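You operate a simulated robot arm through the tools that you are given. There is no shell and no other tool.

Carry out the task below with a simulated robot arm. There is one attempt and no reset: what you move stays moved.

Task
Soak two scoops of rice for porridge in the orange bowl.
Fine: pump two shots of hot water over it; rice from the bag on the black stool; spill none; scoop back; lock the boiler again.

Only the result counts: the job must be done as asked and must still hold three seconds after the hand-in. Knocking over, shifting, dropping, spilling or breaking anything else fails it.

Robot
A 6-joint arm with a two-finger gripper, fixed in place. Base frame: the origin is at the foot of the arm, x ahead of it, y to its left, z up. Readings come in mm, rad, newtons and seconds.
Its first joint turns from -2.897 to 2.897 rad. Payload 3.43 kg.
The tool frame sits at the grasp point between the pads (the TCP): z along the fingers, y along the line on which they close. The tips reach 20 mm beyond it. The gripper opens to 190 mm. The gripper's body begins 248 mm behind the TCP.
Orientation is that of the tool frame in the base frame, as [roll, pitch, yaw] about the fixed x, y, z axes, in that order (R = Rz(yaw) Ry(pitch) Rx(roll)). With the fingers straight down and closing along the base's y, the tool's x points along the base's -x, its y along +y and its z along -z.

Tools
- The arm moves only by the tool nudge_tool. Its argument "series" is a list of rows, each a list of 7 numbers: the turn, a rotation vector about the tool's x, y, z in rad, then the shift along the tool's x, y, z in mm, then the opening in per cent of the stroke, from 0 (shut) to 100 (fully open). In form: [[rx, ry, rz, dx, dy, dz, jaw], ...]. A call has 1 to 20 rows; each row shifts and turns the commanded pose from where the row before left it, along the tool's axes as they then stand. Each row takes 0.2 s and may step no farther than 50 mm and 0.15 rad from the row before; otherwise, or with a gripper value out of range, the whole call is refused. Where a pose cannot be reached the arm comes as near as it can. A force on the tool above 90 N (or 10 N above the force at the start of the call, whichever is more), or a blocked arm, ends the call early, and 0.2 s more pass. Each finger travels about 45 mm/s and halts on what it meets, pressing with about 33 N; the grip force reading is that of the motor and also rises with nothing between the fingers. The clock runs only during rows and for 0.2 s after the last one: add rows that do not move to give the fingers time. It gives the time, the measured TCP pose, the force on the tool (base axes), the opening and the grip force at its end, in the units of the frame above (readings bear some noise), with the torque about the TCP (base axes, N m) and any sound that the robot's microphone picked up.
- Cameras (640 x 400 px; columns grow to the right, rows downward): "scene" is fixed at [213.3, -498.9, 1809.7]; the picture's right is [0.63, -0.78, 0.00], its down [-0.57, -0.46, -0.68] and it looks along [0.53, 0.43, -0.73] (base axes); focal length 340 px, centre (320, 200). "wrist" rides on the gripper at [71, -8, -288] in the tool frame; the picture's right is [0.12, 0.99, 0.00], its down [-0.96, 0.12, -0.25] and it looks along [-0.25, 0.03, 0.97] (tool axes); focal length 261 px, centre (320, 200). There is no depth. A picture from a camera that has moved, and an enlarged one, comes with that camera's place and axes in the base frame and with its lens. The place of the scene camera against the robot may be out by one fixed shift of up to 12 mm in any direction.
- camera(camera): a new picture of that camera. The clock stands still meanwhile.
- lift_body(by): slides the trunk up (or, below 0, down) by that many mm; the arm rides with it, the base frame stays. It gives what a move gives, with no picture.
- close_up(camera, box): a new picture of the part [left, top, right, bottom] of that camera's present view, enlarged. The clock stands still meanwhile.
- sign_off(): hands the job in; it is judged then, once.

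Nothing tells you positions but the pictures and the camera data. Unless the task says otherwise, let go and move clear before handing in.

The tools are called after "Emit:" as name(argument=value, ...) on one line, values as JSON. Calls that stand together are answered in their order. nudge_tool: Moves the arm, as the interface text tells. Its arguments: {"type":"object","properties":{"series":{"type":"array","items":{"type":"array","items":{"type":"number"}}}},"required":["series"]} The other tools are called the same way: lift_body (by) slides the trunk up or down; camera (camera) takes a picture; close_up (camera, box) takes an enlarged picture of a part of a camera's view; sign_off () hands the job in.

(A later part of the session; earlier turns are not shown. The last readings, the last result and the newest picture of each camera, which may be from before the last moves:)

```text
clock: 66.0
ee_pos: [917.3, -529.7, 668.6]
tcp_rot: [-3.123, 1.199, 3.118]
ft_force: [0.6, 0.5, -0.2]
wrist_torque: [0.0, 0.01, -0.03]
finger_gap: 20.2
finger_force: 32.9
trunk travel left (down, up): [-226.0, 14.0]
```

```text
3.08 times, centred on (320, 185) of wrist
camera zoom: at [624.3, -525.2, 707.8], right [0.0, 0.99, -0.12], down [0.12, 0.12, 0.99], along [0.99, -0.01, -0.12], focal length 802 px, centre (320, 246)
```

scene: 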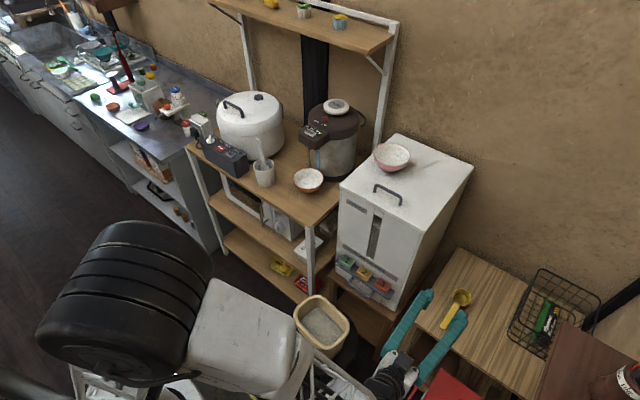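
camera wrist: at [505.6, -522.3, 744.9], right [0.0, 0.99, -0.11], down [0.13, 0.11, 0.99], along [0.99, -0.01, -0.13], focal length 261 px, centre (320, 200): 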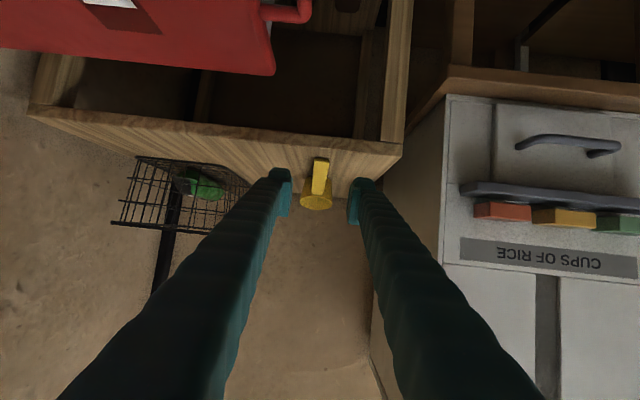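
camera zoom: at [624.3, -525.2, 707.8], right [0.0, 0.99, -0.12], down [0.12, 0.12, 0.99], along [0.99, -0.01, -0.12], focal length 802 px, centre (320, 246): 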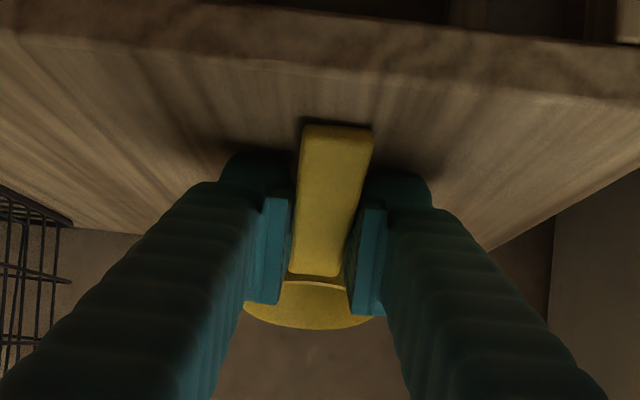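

Gripped at 20 mm, 33 N. Lifting 30 mm and checking the scoop hasn't rotated in the grip.

Emit:
nudge_tool(series=[[0, 0, 0, -4.7, 0, -1.8, 4], [0, 0, 0, -9.3, 0, -3.6, 4], [0, 0, 0, -14, 0, -5.4, 4], [0, 0, 0, 0, 0, 0, 4]])

Emit:
close_up(camera="wrist", box=[250, 120, 390, 250])

Emit:
close_up(camera="scene", box=[400, 260, 500, 360])

```text
clock: 67.0
ee_pos: [916.1, -529.1, 697.4]
tcp_rot: [-3.122, 1.198, 3.116]
ft_force: [-0.2, -0.6, -0.4]
wrist_torque: [-0.02, 0.03, -0.01]
finger_gap: 20.1
finger_force: 32.9
trunk travel left (down, up): [-226.0, 14.0]
```

```text
3.08 times, centred on (320, 185) of wrist
camera zoom: at [622.7, -524.8, 737.5], right [0.0, 0.99, -0.12], down [0.12, 0.12, 0.99], along [0.99, -0.01, -0.12], focal length 802 px, centre (320, 246)
```

zoom: 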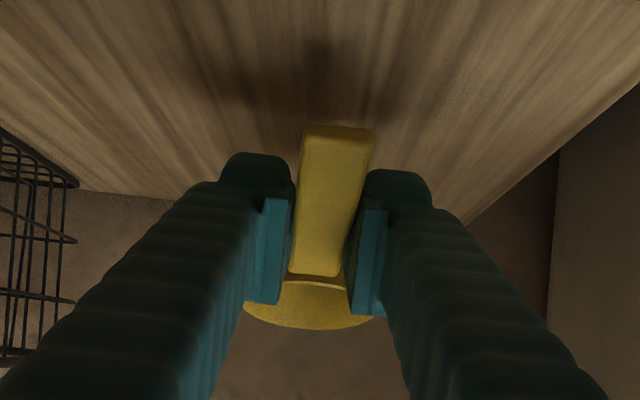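

```text
4.00 times, centred on (450, 310) of scene
camera zoom: at [213.3, -498.9, 1809.7], right [0.63, -0.78, 0.0], down [-0.57, -0.46, -0.68], along [0.53, 0.43, -0.73], focal length 1361 px, centre (-200, -240)
```

zoom: 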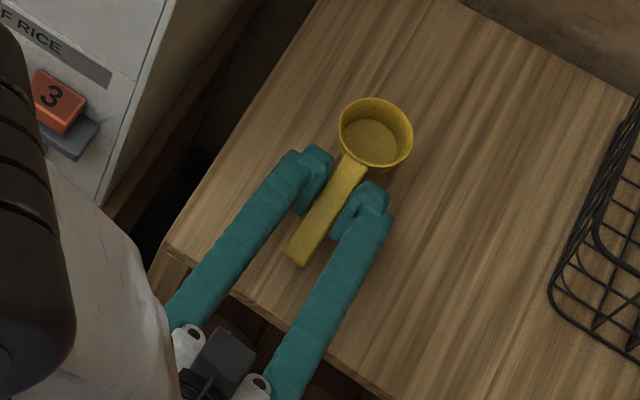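

The scoop is held firmly. I'll lift clear of the table, retreat, and tip the tool more upright while travelling toward the bag.

Emit:
nudge_tool(series=[[0, 0, 0, -37.3, 0, -14.5, 4], [0, 0, 0, -37.3, 0, -14.5, 4], [0, 0, 0, -37.3, 0, -14.5, 4], [0, 0, 0, -37.3, 0, -14.5, 4], [0, 0, 0, -37.3, 0, -14.5, 4], [0, 0.15, 0, 16.3, 0, -41.9, 4], [0, 0.15, 0, 22.4, 0, -39, 4], [0, 0.15, 0, 28, 0, -35.2, 4], [0, 0.15, 0, 32.9, 0, -30.7, 4], [0, 0.15, 0, 37.1, 0, -25.4, 4], [0, 0.15, 0, 40.5, 0, -19.6, 4], [0, 0, 0, 0, 0, 0, 4]])

Emit:
camera(camera="wrist")

Emit:
camera(camera="scene")

```text
clock: 69.6
ee_pos: [647.6, -516.6, 897.7]
tcp_rot: [-3.132, 0.299, 3.101]
ft_force: [0.4, 1.3, -0.2]
wrist_torque: [-0.03, 0.02, 0.03]
finger_gap: 20.2
finger_force: 33.3
trunk travel left (down, up): [-226.0, 14.0]
```

```text
taken
camera wrist: at [496.6, -516.6, 1151.9], right [-0.07, 1.0, -0.04], down [0.85, 0.08, 0.52], along [0.52, 0.0, -0.85], focal length 261 px, centre (320, 200)
```

wrist: 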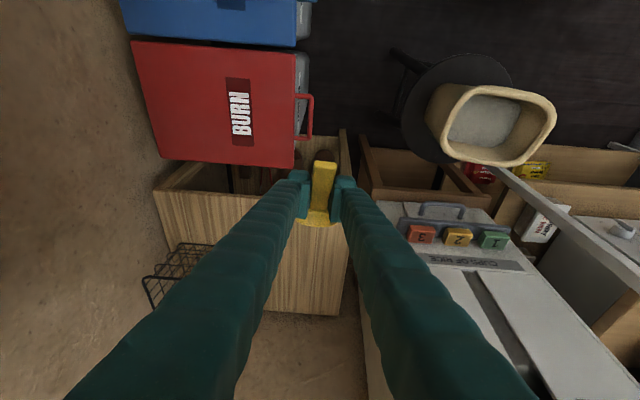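

```text
taken
```

scene: 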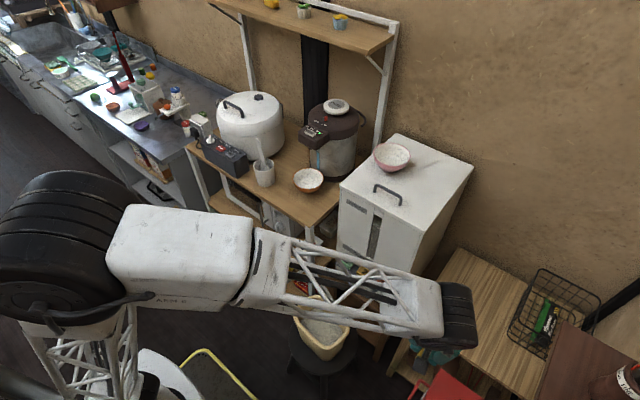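

Good view of the bag from this side. I'll enlarge it, then take a second vantage from the other side.

Emit:
close_up(camera="wrist", box=[400, 60, 580, 190])

Emit:
nudge_tool(series=[[0, 0, 0, 0, 45, -10, 4], [0, 0, 0, 0, 45, -10, 4], [0, 0, 0, 0, 45, -10, 4], [0, 0, 0, 0, 45, -10, 4], [0, 0, 0, 0, 45, 0, 4], [0, 0, 0, 0, 45, 0, 4], [0, 0, 0, 0, 45, 0, 4], [0, 0, 0, 0, 45, 0, 4], [0, 0, 0, 0, 45, 0, 4], [0, 0, 0, 0, 45, 0, 4], [0, 0, 0, 0, 45, 0, 4], [0, 0, 0, 0, 40, 0, 4], [0, 0, 0, 0, 0, 0, 4]])

Emit:
camera(camera="wrist")

Emit:
close_up(camera="wrist", box=[120, 80, 300, 220])

```text
3.08 times, centred on (490, 125) of wrist
camera zoom: at [496.6, -516.6, 1151.9], right [-0.07, 1.0, -0.04], down [0.85, 0.08, 0.52], along [0.52, 0.0, -0.85], focal length 802 px, centre (-203, 431)
```

zoom: 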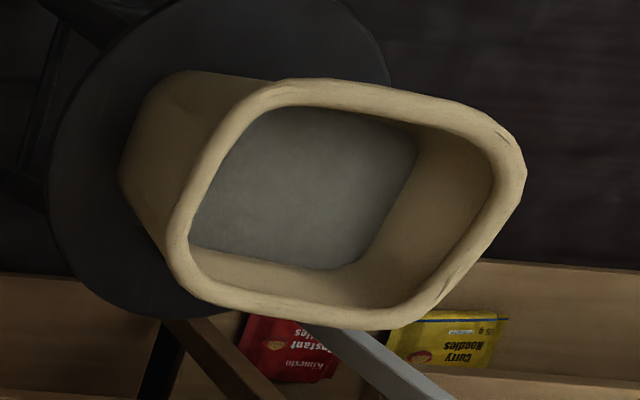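

```text
clock: 72.4
ee_pos: [659.0, 20.0, 935.1]
tcp_rot: [-3.133, 0.3, 3.101]
ft_force: [0.0, 0.0, -1.2]
wrist_torque: [0.03, -0.03, -0.02]
finger_gap: 19.9
finger_force: 33.2
trunk travel left (down, up): [-226.0, 14.0]
```

```text
taken
camera wrist: at [506.6, 20.5, 1188.8], right [-0.07, 1.0, -0.04], down [0.85, 0.08, 0.52], along [0.52, 0.0, -0.85], focal length 261 px, centre (320, 200)
```

wrist: 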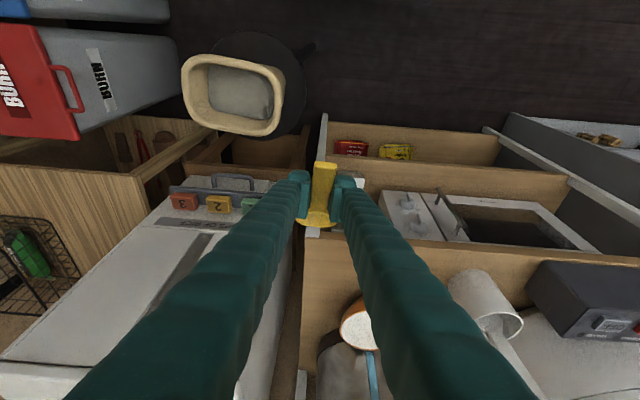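

```text
2.86 times, centred on (210, 150) of wrist
camera zoom: at [506.6, 20.5, 1188.8], right [-0.07, 1.0, -0.04], down [0.85, 0.08, 0.52], along [0.52, 0.0, -0.85], focal length 745 px, centre (634, 343)
```

zoom: 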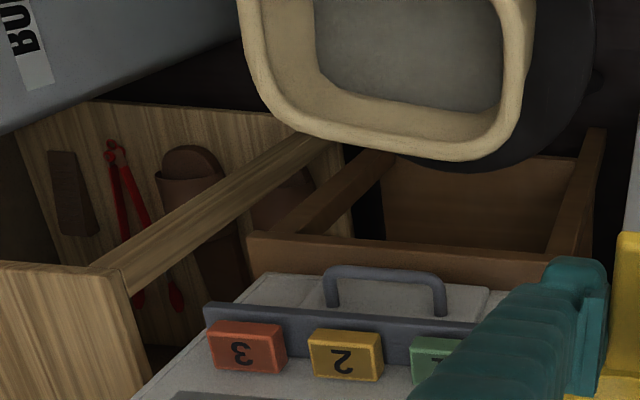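

Emit:
close_up(camera="wrist", box=[160, 30, 330, 160])

Emit:
close_up(camera="wrist", box=[280, 140, 380, 250])

```text
3.08 times, centred on (245, 95) of wrist
camera zoom: at [506.6, 20.5, 1188.8], right [-0.07, 1.0, -0.04], down [0.85, 0.08, 0.52], along [0.52, 0.0, -0.85], focal length 802 px, centre (551, 523)
```

zoom: 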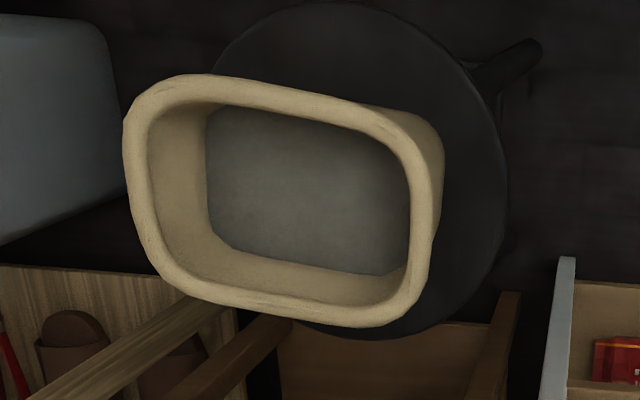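

```text
3.64 times, centred on (330, 195) of wrist
camera zoom: at [506.6, 20.5, 1188.8], right [-0.07, 1.0, -0.04], down [0.85, 0.08, 0.52], along [0.52, 0.0, -0.85], focal length 948 px, centre (284, 218)
```

zoom: 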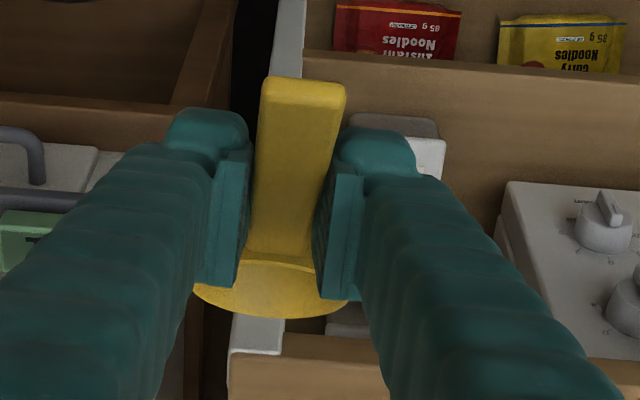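

The bag's rim is at about z≈620–630, the rice at about z≈560, and the long inner axis runs roughly along y, centred near (622, -178). I'll scoop along that axis with the tool heading about -94°, so I'll rotate here in free space.

Emit:
nudge_tool(series=[[0.0431, 0, 0.1394, 0, 0, 0, 4], [0.0431, 0, 0.1394, 0, 0, 0, 4], [0.0431, 0, 0.1394, 0, 0, 0, 4], [0.0431, 0, 0.1394, 0, 0, 0, 4], [0.0431, 0, 0.1394, 0, 0, 0, 4], [0.0431, 0, 0.1394, 0, 0, 0, 4], [0.0431, 0, 0.1394, 0, 0, 0, 4], [0.0431, 0, 0.1394, 0, 0, 0, 4], [0.0431, 0, 0.1394, 0, 0, 0, 4], [0.0431, 0, 0.1394, 0, 0, 0, 4], [0.0431, 0, 0.1394, 0, 0, 0, 4], [0, 0.125, 0, 0, 0, 0, 4], [0, 0.125, 0, 0, 0, 0, 4], [0, 0.125, 0, 0, 0, 0, 4], [0, 0.125, 0, 0, 0, 0, 4], [0, 0, 0, 0, 0, 0, 4]])

Emit:
camera(camera="wrist")

Emit:
camera(camera="scene")

```text
clock: 75.8
ee_pos: [659.7, 19.6, 933.8]
tcp_rot: [-3.14, -0.193, 1.494]
ft_force: [0.5, -0.8, -0.7]
wrist_torque: [0.0, -0.01, 0.02]
finger_gap: 20.6
finger_force: 32.6
trunk travel left (down, up): [-226.0, 14.0]
```

```text
taken
camera wrist: at [652.8, 34.3, 1229.3], right [1.0, 0.04, 0.02], down [0.04, -1.0, 0.06], along [0.02, -0.06, -1.0], focal length 261 px, centre (320, 200)
```

wrist: 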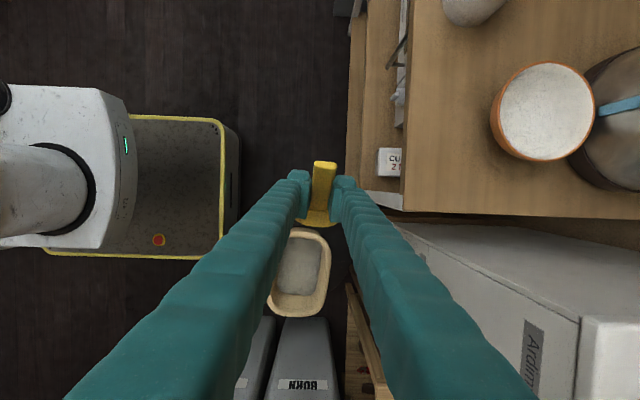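

```text
taken
```

scene: 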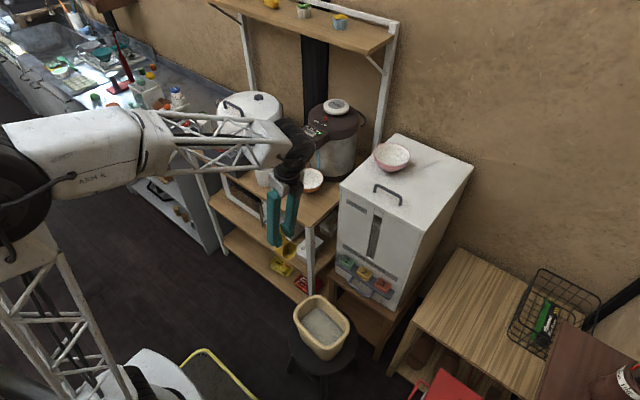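

This near-vertical view shows the bag from above. Enlarging it for exact rim alignment.

Emit:
close_up(camera="wrist", box=[240, 200, 370, 330])

```text
3.08 times, centred on (305, 265) of wrist
camera zoom: at [652.8, 34.3, 1229.3], right [1.0, 0.04, 0.02], down [0.04, -1.0, 0.06], along [0.02, -0.06, -1.0], focal length 802 px, centre (366, 0)
```

zoom: 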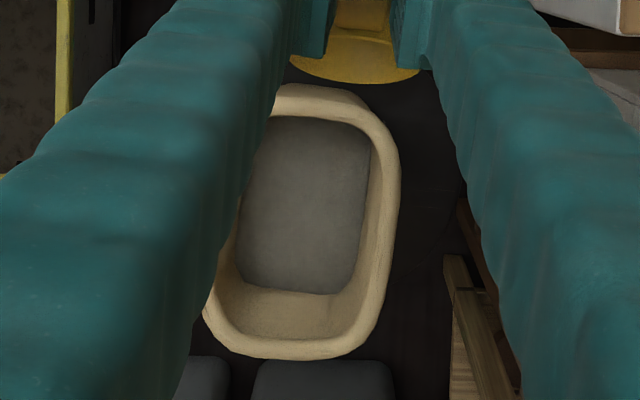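

Bag centre refined to (625, -175), with inner opening about 166 × 106 mm. Moving over the bag with the cup pitched about 60° mouth-forward.

Emit:
nudge_tool(series=[[0, 0, 0, -30.9, -3.3, 22.5, 4], [0, 0, 0, -30.9, -3.3, 22.5, 4], [0, 0, 0, -30.9, -3.3, 22.5, 4], [0, 0, 0, -30.9, -3.3, 22.5, 4], [0, 0, 0, -30.9, -3.3, 22.5, 4], [0, 0, 0, -30.9, -3.3, 22.5, 4], [0, 0, 0, 0, 0, 0, 4]])

Emit:
camera(camera="wrist")

Emit:
close_up(camera="scene", box=[250, 240, 390, 390])

```text
clock: 77.4
ee_pos: [626.2, -135.2, 765.3]
tcp_rot: [-3.141, -0.191, 1.493]
ft_force: [0.8, 0.1, 0.3]
wrist_torque: [0.01, 0.03, 0.01]
finger_gap: 20.3
finger_force: 32.8
trunk travel left (down, up): [-226.0, 14.0]
```

```text
taken
camera wrist: at [619.4, -121.0, 1060.5], right [1.0, 0.04, 0.02], down [0.04, -1.0, 0.06], along [0.02, -0.06, -1.0], focal length 261 px, centre (320, 200)
```

wrist: 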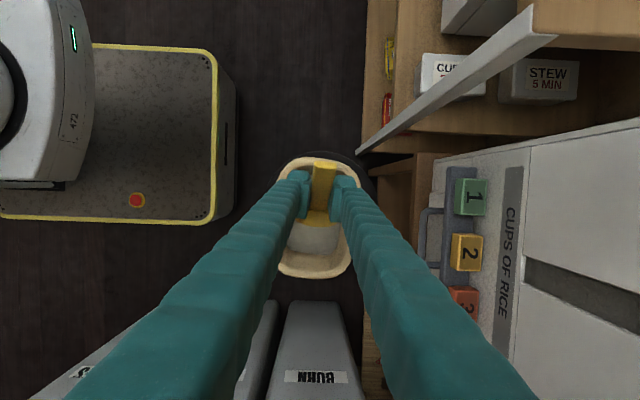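

```text
2.67 times, centred on (320, 315) of scene
camera zoom: at [213.3, -498.9, 1809.7], right [0.63, -0.78, 0.0], down [-0.57, -0.46, -0.68], along [0.53, 0.43, -0.73], focal length 907 px, centre (320, -107)
```

zoom: 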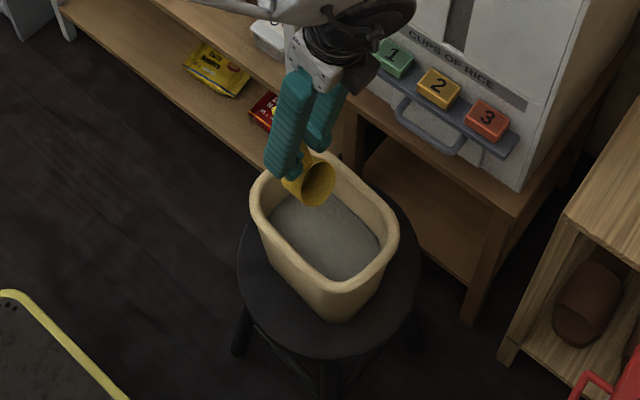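

Cup is over the opening, well clear of the rim. Descending to just above the rice.

Emit:
nudge_tool(series=[[0, 0, 0, -4.8, 0, 24.5, 4], [0, 0, 0, -4.8, 0, 24.5, 4], [0, 0, 0, -4.8, 0, 24.5, 4], [0, 0, 0, -3.8, 0, 19.6, 4], [0, 0, 0, 0, 0, 0, 4]])

Emit:
close_up(camera="scene", box=[270, 270, 380, 370])

Emit:
close_up(camera="wrist", box=[240, 130, 400, 290])

```text
clock: 78.6
ee_pos: [628.6, -134.4, 670.0]
tcp_rot: [-3.14, -0.192, 1.493]
ft_force: [0.6, -0.2, -0.1]
wrist_torque: [-0.03, -0.03, 0.02]
finger_gap: 20.2
finger_force: 32.8
trunk travel left (down, up): [-226.0, 14.0]
```

```text
4.00 times, centred on (325, 320) of scene
camera zoom: at [213.3, -498.9, 1809.7], right [0.63, -0.78, 0.0], down [-0.57, -0.46, -0.68], along [0.53, 0.43, -0.73], focal length 1361 px, centre (300, -280)
```

zoom: 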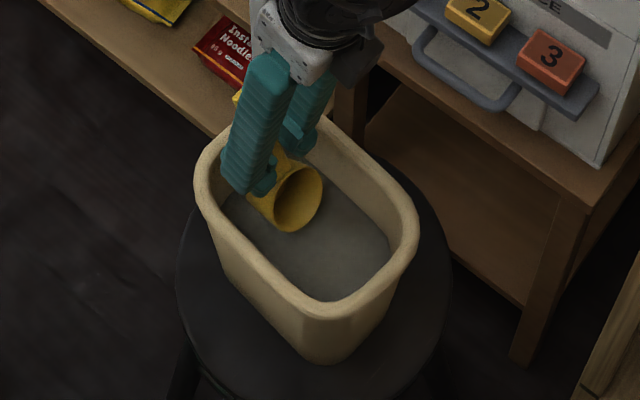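

```text
2.50 times, centred on (320, 210) of wrist
camera zoom: at [621.0, -120.0, 966.2], right [1.0, 0.04, 0.02], down [0.04, -1.0, 0.06], along [0.02, -0.06, -1.0], focal length 652 px, centre (320, 175)
```

zoom: 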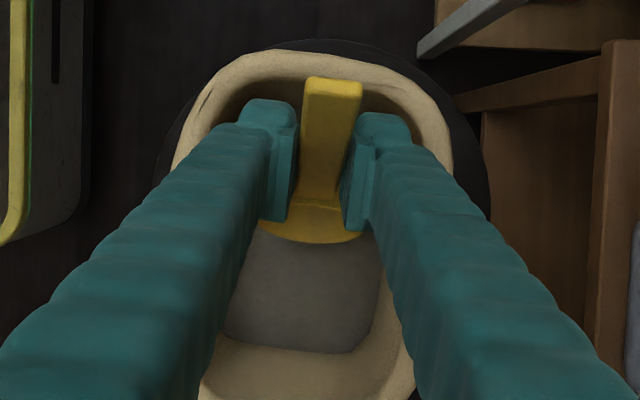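

Clear so far. Now entering the rice slowly, checking resistance.

Emit:
nudge_tool(series=[[0, 0, 0, -1.9, 0, 9.7, 4], [0, 0, 0, 0, 0, 0, 4]])

Emit:
nudge_tool(series=[[0, 0, 0, -1.9, 0, 9.7, 4], [0, 0, 0, 0, 0, 0, 4]])

Emit:
close_up(camera="scene", box=[270, 270, 380, 370])

```text
clock: 79.2
ee_pos: [627.0, -134.4, 661.2]
tcp_rot: [-3.14, -0.193, 1.492]
ft_force: [0.0, 0.2, -0.3]
wrist_torque: [0.0, 0.01, -0.01]
finger_gap: 20.0
finger_force: 33.1
trunk travel left (down, up): [-226.0, 14.0]
```

```text
clock: 79.8
ee_pos: [626.8, -135.5, 651.1]
tcp_rot: [-3.141, -0.193, 1.493]
ft_force: [0.6, 0.3, 0.3]
wrist_torque: [-0.01, 0.02, 0.0]
finger_gap: 20.4
finger_force: 33.1
trunk travel left (down, up): [-226.0, 14.0]
```

```text
4.00 times, centred on (325, 320) of scene
camera zoom: at [213.3, -498.9, 1809.7], right [0.63, -0.78, 0.0], down [-0.57, -0.46, -0.68], along [0.53, 0.43, -0.73], focal length 1361 px, centre (300, -280)
```

zoom: 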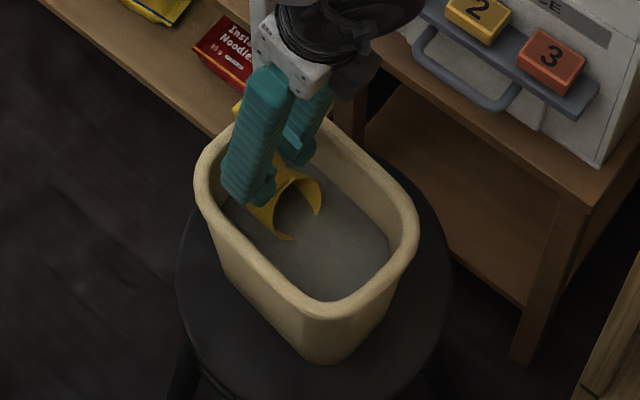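

The cup enters the rice without resistance. I'll lower the rest of the way and sweep forward while rotating the cup up, watching the force.

Emit:
nudge_tool(series=[[0, 0, 0, -1.9, 0, 9.7, 4], [0, 0, 0, -1.9, 0, 9.7, 4], [0, 0, 0, 0, 0, 0, 4]])

Emit:
nudge_tool(series=[[0, -0.061, 0, -5.6, 0, 7.1, 4], [0, -0.061, 0, -5.6, 0, 7.1, 4], [0, -0.061, 0, -3.8, 0, 4.8, 4], [0, -0.061, 0, -3.8, 0, 4.8, 4], [0, -0.061, 0, -2.6, 0, 3.6, 4], [0, -0.061, 0, -2.6, 0, 3.6, 4], [0, -0.061, 0, -1.5, 0, 3.6, 4], [0, -0.061, 0, -1.5, 0, 3.6, 4], [0, 0, 0, 0, 0, 0, 4]])

Emit:
close_up(camera="scene", box=[270, 270, 380, 370])

Emit:
close_up(camera="wrist", box=[240, 130, 400, 290])

```text
clock: 80.6
ee_pos: [627.5, -135.5, 629.6]
tcp_rot: [-3.141, -0.191, 1.491]
ft_force: [1.3, 0.6, -0.3]
wrist_torque: [0.02, -0.03, 0.01]
finger_gap: 20.5
finger_force: 33.1
trunk travel left (down, up): [-226.0, 14.0]
```

```text
clock: 82.6
ee_pos: [626.6, -161.7, 593.5]
tcp_rot: [3.141, 0.298, 1.491]
ft_force: [-0.3, 0.0, -1.8]
wrist_torque: [0.05, -0.02, 0.0]
finger_gap: 20.7
finger_force: 33.4
trunk travel left (down, up): [-226.0, 14.0]
```

```text
4.00 times, centred on (325, 320) of scene
camera zoom: at [213.3, -498.9, 1809.7], right [0.63, -0.78, 0.0], down [-0.57, -0.46, -0.68], along [0.53, 0.43, -0.73], focal length 1361 px, centre (300, -280)
```

zoom: 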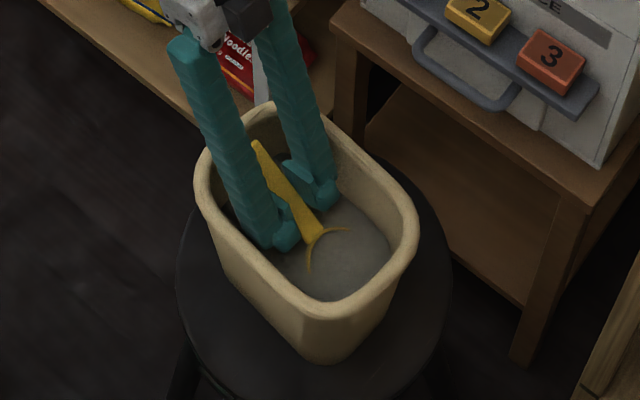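

```text
2.50 times, centred on (320, 210) of wrist
camera zoom: at [629.2, -9.1, 847.4], right [1.0, 0.04, -0.04], down [0.05, -0.85, 0.52], along [-0.01, -0.52, -0.85], focal length 652 px, centre (320, 175)
```

zoom: 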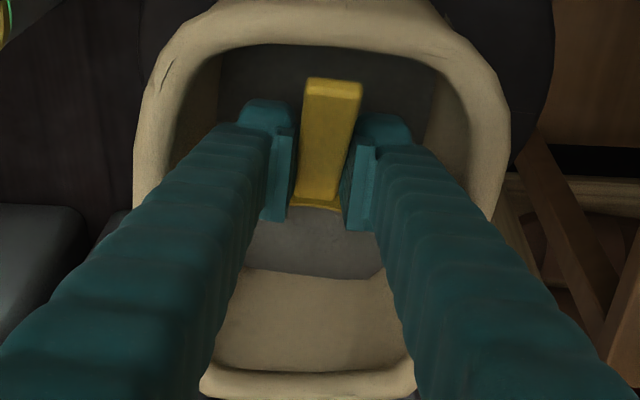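

Nearly submerged, and the load reads about 1.8 N. I'll dip 6 mm deeper so the whole mouth fills, then rise straight up while levelling.

Emit:
nudge_tool(series=[[0, 0, 0, 1.8, 0, 5.7, 4], [0, 0, 0, 0, 0, 0, 4]])

Emit:
close_up(camera="scene", box=[270, 270, 380, 370])

```text
clock: 83.2
ee_pos: [625.5, -161.4, 585.3]
tcp_rot: [-3.14, 0.295, 1.492]
ft_force: [-0.1, 0.5, -0.9]
wrist_torque: [0.0, -0.02, 0.03]
finger_gap: 20.6
finger_force: 33.2
trunk travel left (down, up): [-226.0, 14.0]
```

```text
4.00 times, centred on (325, 320) of scene
camera zoom: at [213.3, -498.9, 1809.7], right [0.63, -0.78, 0.0], down [-0.57, -0.46, -0.68], along [0.53, 0.43, -0.73], focal length 1361 px, centre (300, -280)
```

zoom: 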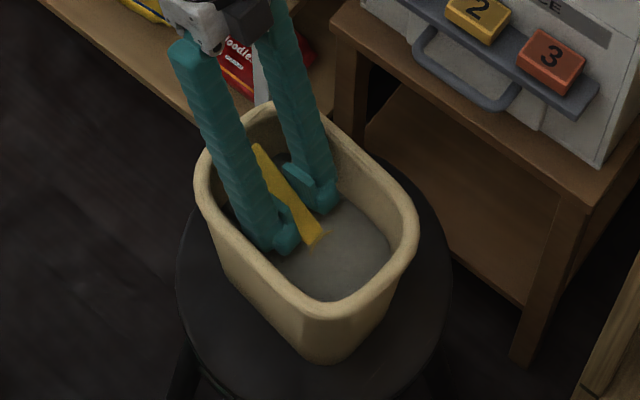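

Fully submerged. Rising now with a gradual level-out that keeps the handle end and fingers clear of the rim.

Emit:
nudge_tool(series=[[0, 0, 0, -3.1, 0, -10.2, 4], [0, 0, 0, -3.1, 0, -10.2, 4], [0, -0.0486, 0, 1.1, 0, -6.2, 4], [0, -0.0486, 0, 0.8, 0, -6.3, 4], [0, -0.07, 0, 1.0, 0, -6.3, 4], [0, -0.07, 0, 0.6, 0, -6.4, 4], [0, -0.0785, 0, 0, 0, -6.5, 4], [0, -0.0785, 0, -0.5, 0, -6.5, 4], [0, -0.0785, 0, -2.2, 0, -5.8, 4], [0, -0.0785, 0, -2.7, 0, -5.6, 4], [0, 0, 0, -12, 0, -10.6, 4], [0, 0, 0, -12, 0, -10.6, 4], [0, 0, 0, -12, 0, -10.6, 4], [0, 0, 0, 0, 0, 0, 4]])

Emit:
close_up(camera="scene", box=[260, 240, 390, 370])

Emit:
camera(camera="wrist")

```text
clock: 86.2
ee_pos: [628.0, -136.9, 698.8]
tcp_rot: [3.141, 0.849, 1.494]
ft_force: [-0.6, -1.2, 0.0]
wrist_torque: [0.02, 0.0, 0.04]
finger_gap: 20.9
finger_force: 33.3
trunk travel left (down, up): [-226.0, 14.0]
```

```text
3.08 times, centred on (325, 305) of scene
camera zoom: at [213.3, -498.9, 1809.7], right [0.63, -0.78, 0.0], down [-0.57, -0.46, -0.68], along [0.53, 0.43, -0.73], focal length 1047 px, centre (305, -123)
```

zoom: 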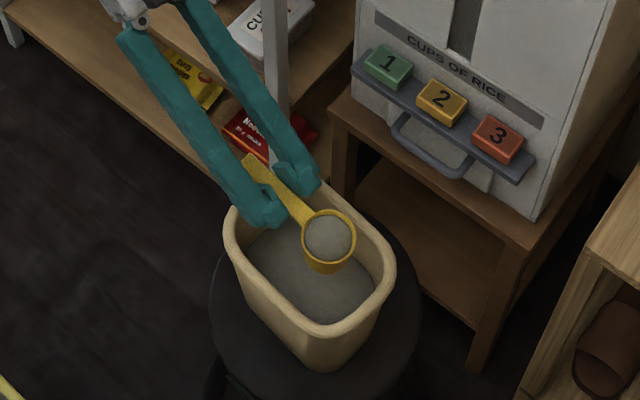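

```text
taken
camera wrist: at [640.0, 124.9, 837.1], right [1.0, 0.0, -0.09], down [0.08, -0.46, 0.89], along [-0.04, -0.89, -0.46], focal length 261 px, centre (320, 200)
```

wrist: 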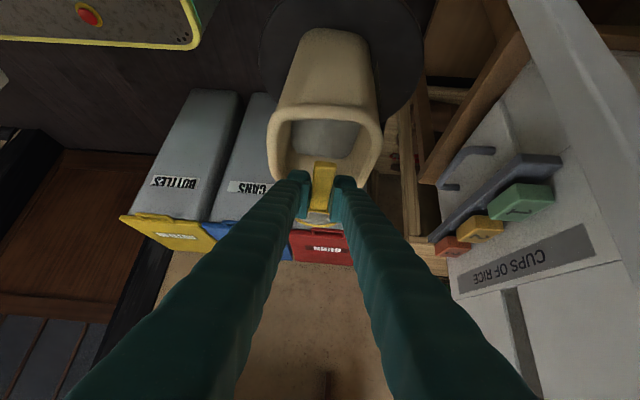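

The cup has come out full of rice. I'll check the fill and level up close.

Emit:
close_up(camera="scene", box=[295, 295, 355, 355])

Emit:
close_up(camera="wrist", box=[280, 150, 360, 250])

```text
6.67 times, centred on (325, 325) of scene
camera zoom: at [213.3, -498.9, 1809.7], right [0.63, -0.78, 0.0], down [-0.57, -0.46, -0.68], along [0.53, 0.43, -0.73], focal length 2268 px, centre (287, -633)
```

zoom: 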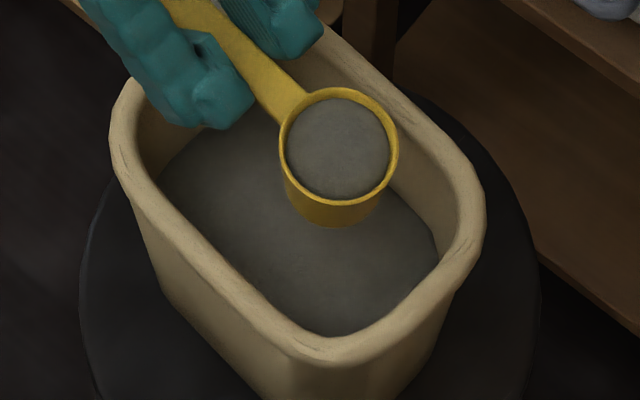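

```text
4.00 times, centred on (320, 200) of wrist
camera zoom: at [640.0, 124.9, 837.1], right [1.0, 0.0, -0.09], down [0.08, -0.46, 0.89], along [-0.04, -0.89, -0.46], focal length 1043 px, centre (320, 200)
```

zoom: 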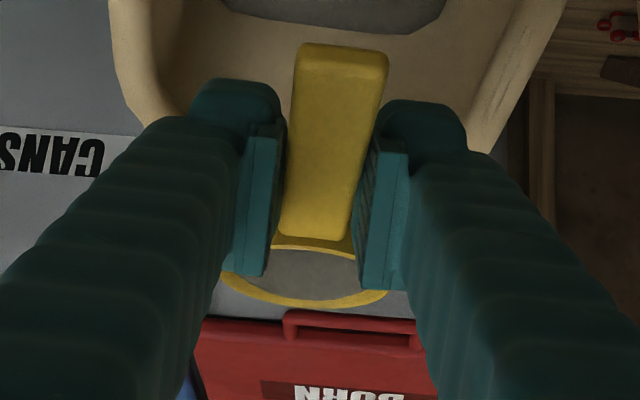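

The scoop is full to just below the rim and level. Keeping it level, I'll lift it, move clear of the furniture, and turn to face the boiler.

Emit:
nudge_tool(series=[[0, 0, 0, -12, 0, -10.6, 4], [0, 0, 0, -22.5, 0, -19.8, 4], [0, 0, 0, -22.5, 0, -19.8, 4], [0, 0, 0, -22.5, 0, -19.8, 4], [0, 0, 0, -22.5, 0, -19.8, 4], [0, 0, 0, -22.5, 0, -19.8, 4], [0, 0, 0, -22.5, 0, -19.8, 4], [0, 0, 0, -22.5, 0, -19.8, 4], [0, 0, 0, -22.5, 0, -19.8, 4], [0, 0, 0, -22.5, 0, -19.8, 4], [0, 0, 0, -12, 0, -10.6, 4], [0, 0, 0, 0, 0, 0, 4]])

Emit:
close_up(camera="scene", box=[250, 150, 410, 310])

```text
clock: 88.8
ee_pos: [626.2, -138.8, 1003.3]
tcp_rot: [3.141, 0.848, 1.493]
ft_force: [-0.1, 0.5, 0.0]
wrist_torque: [0.02, -0.01, 0.02]
finger_gap: 20.9
finger_force: 33.7
trunk travel left (down, up): [-226.0, 14.0]
```

```text
2.50 times, centred on (330, 230) of scene
camera zoom: at [213.3, -498.9, 1809.7], right [0.63, -0.78, 0.0], down [-0.57, -0.46, -0.68], along [0.53, 0.43, -0.73], focal length 851 px, centre (295, 125)
```

zoom: 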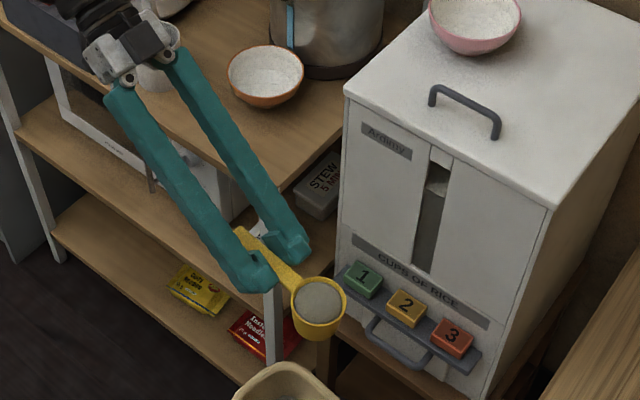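

Rice steady. Moving to a clear spot in front of the shelf, then yawing the level scoop around to face +x.

Emit:
nudge_tool(series=[[0, 0, 0, 8, 5, -9, 4], [0, 0, 0, 15.4, 10.2, -17.9, 4], [0, 0, 0, 15.4, 10.2, -17.9, 4], [0, 0, 0, 15.4, 10.2, -17.9, 4], [0, 0, 0, 15.4, 10.2, -17.9, 4], [0, 0, 0, 15.4, 10.2, -17.9, 4], [0, 0, 0, 15.4, 10.2, -17.9, 4], [0, 0, 0, 7.5, 5, -9, 4], [-0.1031, 0, -0.0908, 0, 0, 0, 4], [-0.1031, 0, -0.0908, 0, 0, 0, 4], [-0.1031, 0, -0.0908, 0, 0, 0, 4], [-0.1031, 0, -0.0908, 0, 0, 0, 4], [-0.1031, 0, -0.0908, 0, 0, 0, 4], [-0.1031, 0, -0.0908, 0, 0, 0, 4], [0, 0, 0, 0, 0, 0, 4]])

Emit:
close_up(camera="scene", box=[220, 90, 400, 270])

```text
clock: 92.0
ee_pos: [711.6, 21.4, 1004.9]
tcp_rot: [3.141, 0.848, 2.316]
ft_force: [-0.6, -0.8, -0.3]
wrist_torque: [0.02, 0.04, -0.02]
finger_gap: 20.5
finger_force: 32.8
trunk travel left (down, up): [-226.0, 14.0]
```

```text
2.22 times, centred on (310, 180) of scene
camera zoom: at [213.3, -498.9, 1809.7], right [0.63, -0.78, 0.0], down [-0.57, -0.46, -0.68], along [0.53, 0.43, -0.73], focal length 756 px, centre (342, 244)
```

zoom: 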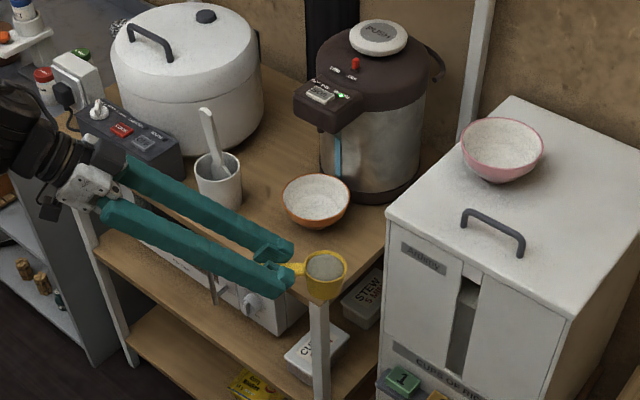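

Halfway around and still level. Completing the yaw and bringing the cup over the bowl.

Emit:
nudge_tool(series=[[-0.1031, 0, -0.0908, 0, 0, 0, 4], [-0.1031, 0, -0.0908, 0, 0, 0, 4], [-0.1031, 0, -0.0908, 0, 0, 0, 4], [-0.1031, 0, -0.0908, 0, 0, 0, 4], [-0.1031, 0, -0.0908, 0, 0, 0, 4], [-0.1031, 0, -0.0908, 0, 0, 0, 4], [0, 0, 0, -5.3, 7.2, 7.5, 4], [0, 0, 0, -10.7, 14.4, 14.9, 4], [0, 0, 0, -10.7, 14.4, 14.9, 4], [0, 0, 0, -10.7, 14.4, 14.9, 4], [0, 0, 0, -10.7, 14.4, 14.9, 4], [0, 0, 0, -10.7, 14.4, 14.9, 4], [0, 0, 0, -10.7, 14.4, 14.9, 4], [0, 0, 0, -5.4, 7.2, 7.5, 4], [0, 0, 0, 0, 0, 0, 4]])

Emit:
close_up(camera="scene", box=[250, 110, 370, 230])

Emit:
camera(camera="wrist")

```text
clock: 95.2
ee_pos: [835.8, 121.9, 988.0]
tcp_rot: [3.14, 0.851, 3.141]
ft_force: [-0.5, 0.6, -0.2]
wrist_torque: [-0.02, 0.03, 0.0]
finger_gap: 20.8
finger_force: 33.0
out of reach, approached as far as the arm can: row 6
trunk travel left (down, up): [-226.0, 14.0]
```

```text
3.33 times, centred on (310, 170) of scene
camera zoom: at [213.3, -498.9, 1809.7], right [0.63, -0.78, 0.0], down [-0.57, -0.46, -0.68], along [0.53, 0.43, -0.73], focal length 1134 px, centre (353, 300)
```

zoom: 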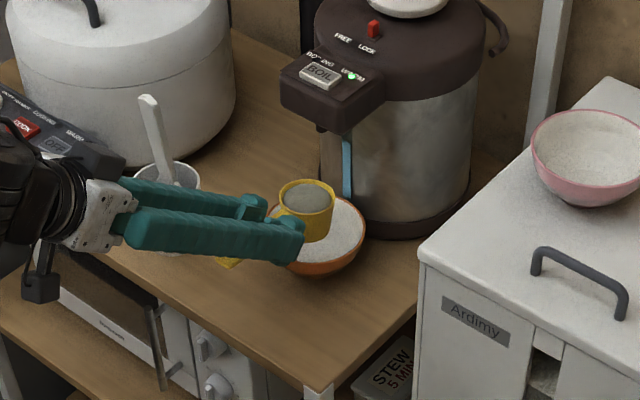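

```text
taken
camera wrist: at [573.9, 114.1, 1125.8], right [-0.08, 0.99, -0.09], down [0.45, 0.11, 0.89], along [0.89, 0.03, -0.46], focal length 261 px, centre (320, 200)
```

wrist: 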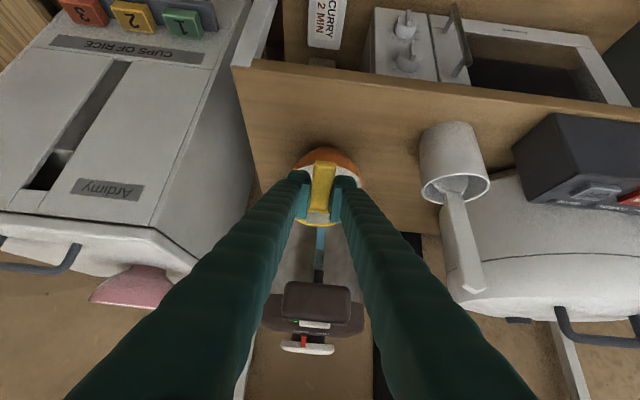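

The cup is over the bowl (rim at about (908, 121, 982)) and nothing has spilled. I'll start the pour by rolling about the tool axis while holding the cup's mouth in place over the bowl, in two stages.

Emit:
nudge_tool(series=[[0, -0.0184, -0.1378, 0.8, -6.0, 0.8, 4], [0.0038, -0.018, -0.1378, 0.78, -5.8, 0.77, 4], [0.0063, -0.0173, -0.1378, 0.74, -5.65, 0.73, 4], [0.0086, -0.0163, -0.1378, 0.7, -5.5, 0.69, 4]])

Emit:
close_up(camera="scene", box=[250, 110, 370, 230])

Emit:
close_up(camera="wrist", box=[240, 110, 400, 270])

```text
clock: 96.2
ee_pos: [840.3, 100.4, 987.5]
tcp_rot: [-2.538, 0.748, -2.345]
ft_force: [0.3, 0.6, -1.2]
wrist_torque: [-0.04, 0.04, 0.0]
finger_gap: 20.6
finger_force: 32.9
trunk travel left (down, up): [-226.0, 14.0]
```

```text
3.33 times, centred on (310, 170) of scene
camera zoom: at [213.3, -498.9, 1809.7], right [0.63, -0.78, 0.0], down [-0.57, -0.46, -0.68], along [0.53, 0.43, -0.73], focal length 1134 px, centre (353, 300)
```

zoom: 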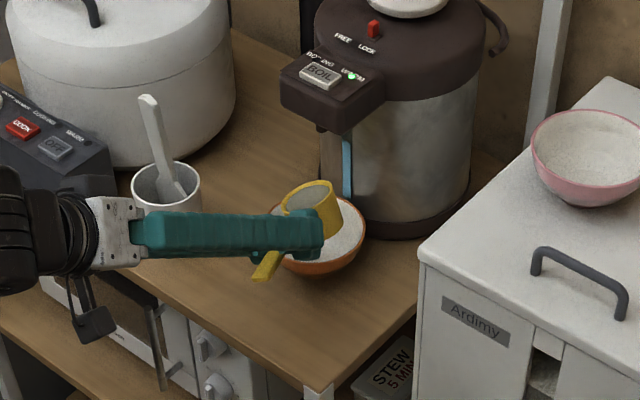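

```text
2.50 times, centred on (320, 190) of wrist
camera zoom: at [577.2, 55.8, 1117.2], right [-0.38, 0.78, -0.49], down [0.26, 0.6, 0.76], along [0.89, 0.16, -0.43], focal length 652 px, centre (320, 225)
```

zoom: 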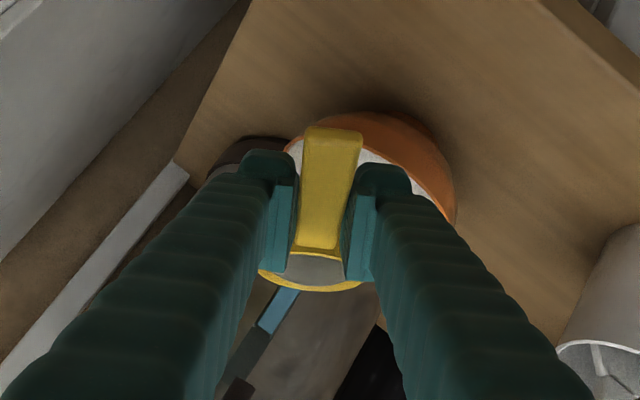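

The roll is behaving as computed and the lip is over the bowl. Continuing the pour.

Emit:
nudge_tool(series=[[0.0108, -0.0149, -0.1378, 0.62, -5.38, 0.62, 4], [0.0125, -0.0135, -0.1378, 0.54, -5.27, 0.55, 4], [0.0143, -0.0116, -0.1378, 0.44, -5.15, 0.46, 4], [0.0158, -0.0095, -0.1378, 0.34, -5.07, 0.38, 4]])

Emit:
close_up(camera="scene", box=[250, 110, 370, 230])

Emit:
close_up(camera="wrist", box=[240, 110, 400, 270])

```text
clock: 97.2
ee_pos: [849.3, 83.6, 998.1]
tcp_rot: [-2.199, 0.388, -1.838]
ft_force: [-0.5, 0.3, 0.1]
wrist_torque: [0.0, 0.04, 0.0]
finger_gap: 20.7
finger_force: 33.4
trunk travel left (down, up): [-226.0, 14.0]
```

```text
3.33 times, centred on (310, 170) of scene
camera zoom: at [213.3, -498.9, 1809.7], right [0.63, -0.78, 0.0], down [-0.57, -0.46, -0.68], along [0.53, 0.43, -0.73], focal length 1134 px, centre (353, 300)
```

zoom: 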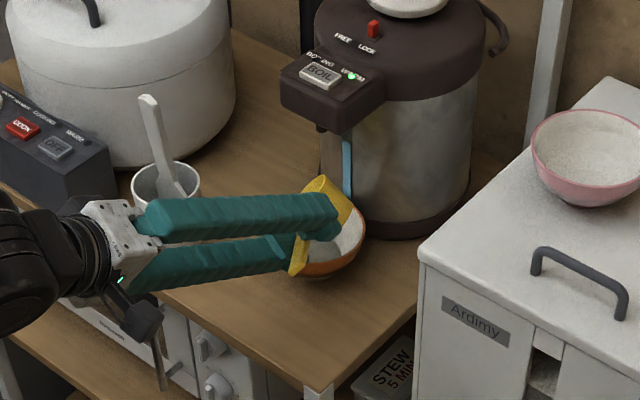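

```text
2.50 times, centred on (320, 190) of wrist
camera zoom: at [595.1, 16.1, 1133.7], right [-0.51, 0.34, -0.79], down [-0.03, 0.91, 0.41], along [0.86, 0.23, -0.46], focal length 652 px, centre (320, 225)
```

zoom: 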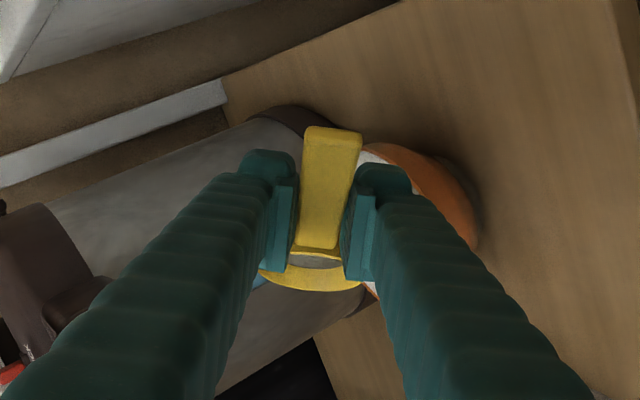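

Rice is flowing into the bowl. Continuing to a steeper tilt.

Emit:
nudge_tool(series=[[0.0169, -0.0072, -0.1378, 0.21, -5.0, 0.27, 4], [0.0178, -0.0048, -0.1378, 0.07, -4.93, 0.17, 4], [0.0183, -0.0022, -0.1378, -0.07, -4.88, 0.06, 4], [0.0184, 0.0003, -0.1378, -0.22, -4.87, -0.04, 4], [0.0182, 0.0029, -0.1378, -0.37, -4.88, -0.15, 4], [0.0176, 0.0054, -0.1378, -0.52, -4.9, -0.25, 4]])

Emit:
close_up(camera="scene", box=[250, 110, 370, 230])

Emit:
close_up(camera="wrist", box=[240, 110, 400, 270])

```text
clock: 98.6
ee_pos: [862.5, 81.6, 1021.0]
tcp_rot: [-2.061, -0.32, -1.404]
ft_force: [-0.1, 0.5, -0.1]
wrist_torque: [-0.02, 0.01, -0.03]
finger_gap: 20.2
finger_force: 33.4
trunk travel left (down, up): [-226.0, 14.0]
```

```text
3.33 times, centred on (310, 170) of scene
camera zoom: at [213.3, -498.9, 1809.7], right [0.63, -0.78, 0.0], down [-0.57, -0.46, -0.68], along [0.53, 0.43, -0.73], focal length 1134 px, centre (353, 300)
```

zoom: 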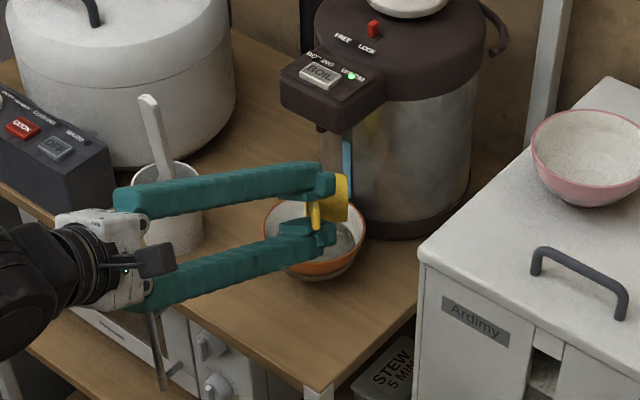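

```text
2.50 times, centred on (320, 190) of wrist
camera zoom: at [620.9, 18.7, 1179.6], right [-0.4, -0.46, -0.79], down [-0.42, 0.86, -0.29], along [0.81, 0.22, -0.54], focal length 652 px, centre (320, 225)
```

zoom: 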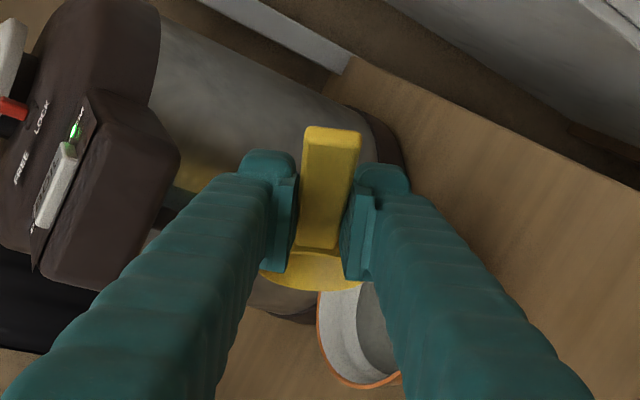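

The cup looks nearly empty and rice shows in the bowl. Rolling a bit further to be sure it empties fully.

Emit:
nudge_tool(series=[[0.0168, 0.0075, -0.1378, -0.65, -4.94, -0.34, 4], [0.0156, 0.0098, -0.1378, -0.78, -4.99, -0.44, 4], [0.0141, 0.0118, -0.1378, -0.9, -5.06, -0.53, 4], [0.0123, 0.0137, -0.1378, -1.0, -5.17, -0.6, 4], [0, 0, 0, 0, 0, 0, 4], [0, 0, 0, 0, 0, 0, 4]])

Emit:
close_up(camera="scene", box=[260, 120, 360, 220])

Emit:
close_up(camera="wrist", box=[240, 110, 400, 270])

```text
clock: 100.0
ee_pos: [870.0, 94.7, 1035.9]
tcp_rot: [-2.161, -0.816, -1.115]
ft_force: [-1.2, -0.4, -1.0]
wrist_torque: [0.02, 0.01, 0.01]
finger_gap: 20.1
finger_force: 33.2
trunk travel left (down, up): [-226.0, 14.0]
```

```text
4.00 times, centred on (310, 170) of scene
camera zoom: at [213.3, -498.9, 1809.7], right [0.63, -0.78, 0.0], down [-0.57, -0.46, -0.68], along [0.53, 0.43, -0.73], focal length 1361 px, centre (360, 320)
```

zoom: 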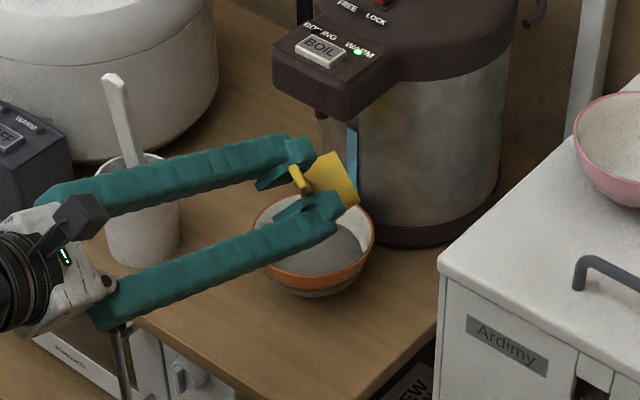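

```text
2.50 times, centred on (320, 190) of wrist
camera zoom: at [626.1, 58.2, 1201.2], right [-0.2, -0.86, -0.48], down [-0.55, 0.5, -0.67], along [0.81, 0.13, -0.57], focal length 652 px, centre (320, 225)
```

zoom: 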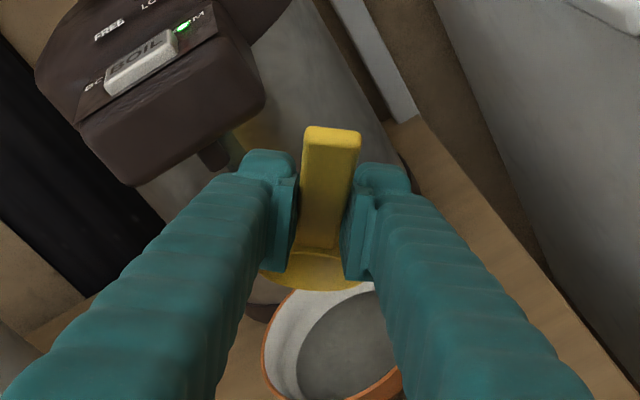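

The scoop has emptied into the bowl. I'll unroll along the reverse path before going back for the second scoop.

Emit:
nudge_tool(series=[[-0.0123, -0.0137, 0.1378, 0, 0, 0, 4], [-0.0141, -0.0118, 0.1378, 1.0, 5.17, 0.6, 4], [-0.0156, -0.0098, 0.1378, 0.9, 5.06, 0.53, 4], [-0.0168, -0.0075, 0.1378, 0.78, 4.99, 0.44, 4], [-0.0176, -0.0054, 0.1378, 0.65, 4.94, 0.34, 4], [-0.0182, -0.0029, 0.1378, 0.52, 4.9, 0.25, 4], [-0.0184, -0.0003, 0.1378, 0.37, 4.88, 0.15, 4], [-0.0183, 0.0022, 0.1378, 0.22, 4.87, 0.04, 4], [-0.0178, 0.0048, 0.1378, 0.07, 4.88, -0.06, 4], [-0.0169, 0.0072, 0.1378, -0.07, 4.93, -0.17, 4], [-0.0158, 0.0095, 0.1378, -0.21, 5.0, -0.27, 4], [-0.0143, 0.0116, 0.1378, -0.34, 5.07, -0.38, 4], [-0.0125, 0.0135, 0.1378, -0.44, 5.15, -0.46, 4], [-0.0108, 0.0149, 0.1378, -0.54, 5.27, -0.55, 4], [-0.0086, 0.0163, 0.1378, -0.62, 5.38, -0.62, 4], [-0.0063, 0.0173, 0.1378, -0.7, 5.5, -0.69, 4], [-0.0038, 0.018, 0.1378, -0.74, 5.65, -0.73, 4], [0, 0.0184, 0.1378, -0.78, 5.8, -0.77, 4], [0, 0, 0, -0.8, 6.0, -0.8, 4], [0, 0, 0, 0, 0, 0, 4]])

Emit:
close_up(camera="scene", box=[260, 120, 360, 220])

Emit:
close_up(camera="wrist", box=[240, 110, 400, 270])

```text
clock: 104.2
ee_pos: [837.4, 123.2, 989.0]
tcp_rot: [3.139, 0.848, 3.139]
ft_force: [0.8, -0.5, -0.7]
wrist_torque: [-0.01, 0.01, 0.02]
finger_gap: 20.2
finger_force: 32.5
trunk travel left (down, up): [-226.0, 14.0]
```

```text
4.00 times, centred on (310, 170) of scene
camera zoom: at [213.3, -498.9, 1809.7], right [0.63, -0.78, 0.0], down [-0.57, -0.46, -0.68], along [0.53, 0.43, -0.73], focal length 1361 px, centre (360, 320)
```

zoom: 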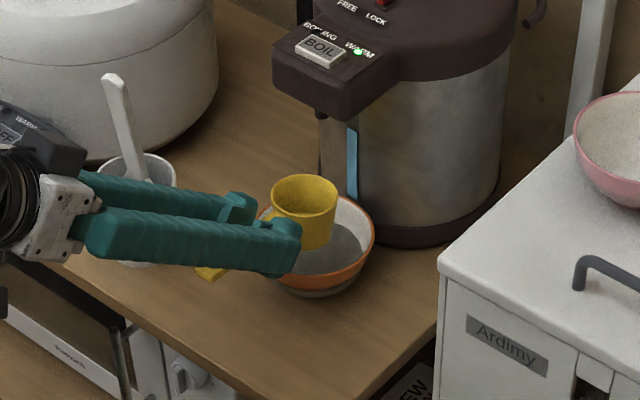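

```text
2.50 times, centred on (320, 190) of wrist
camera zoom: at [574.5, 114.6, 1126.2], right [-0.08, 0.99, -0.09], down [0.45, 0.11, 0.89], along [0.89, 0.03, -0.46], focal length 652 px, centre (320, 225)
```

zoom: 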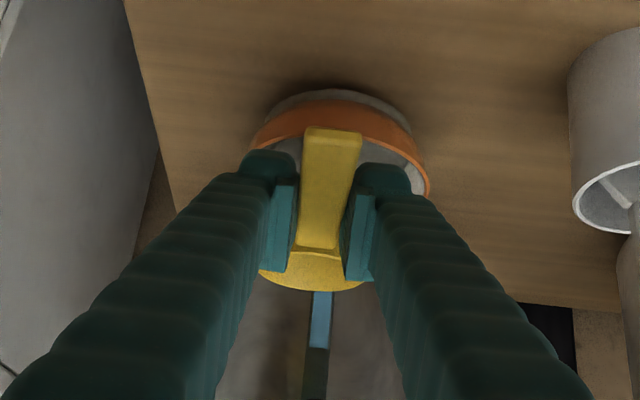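

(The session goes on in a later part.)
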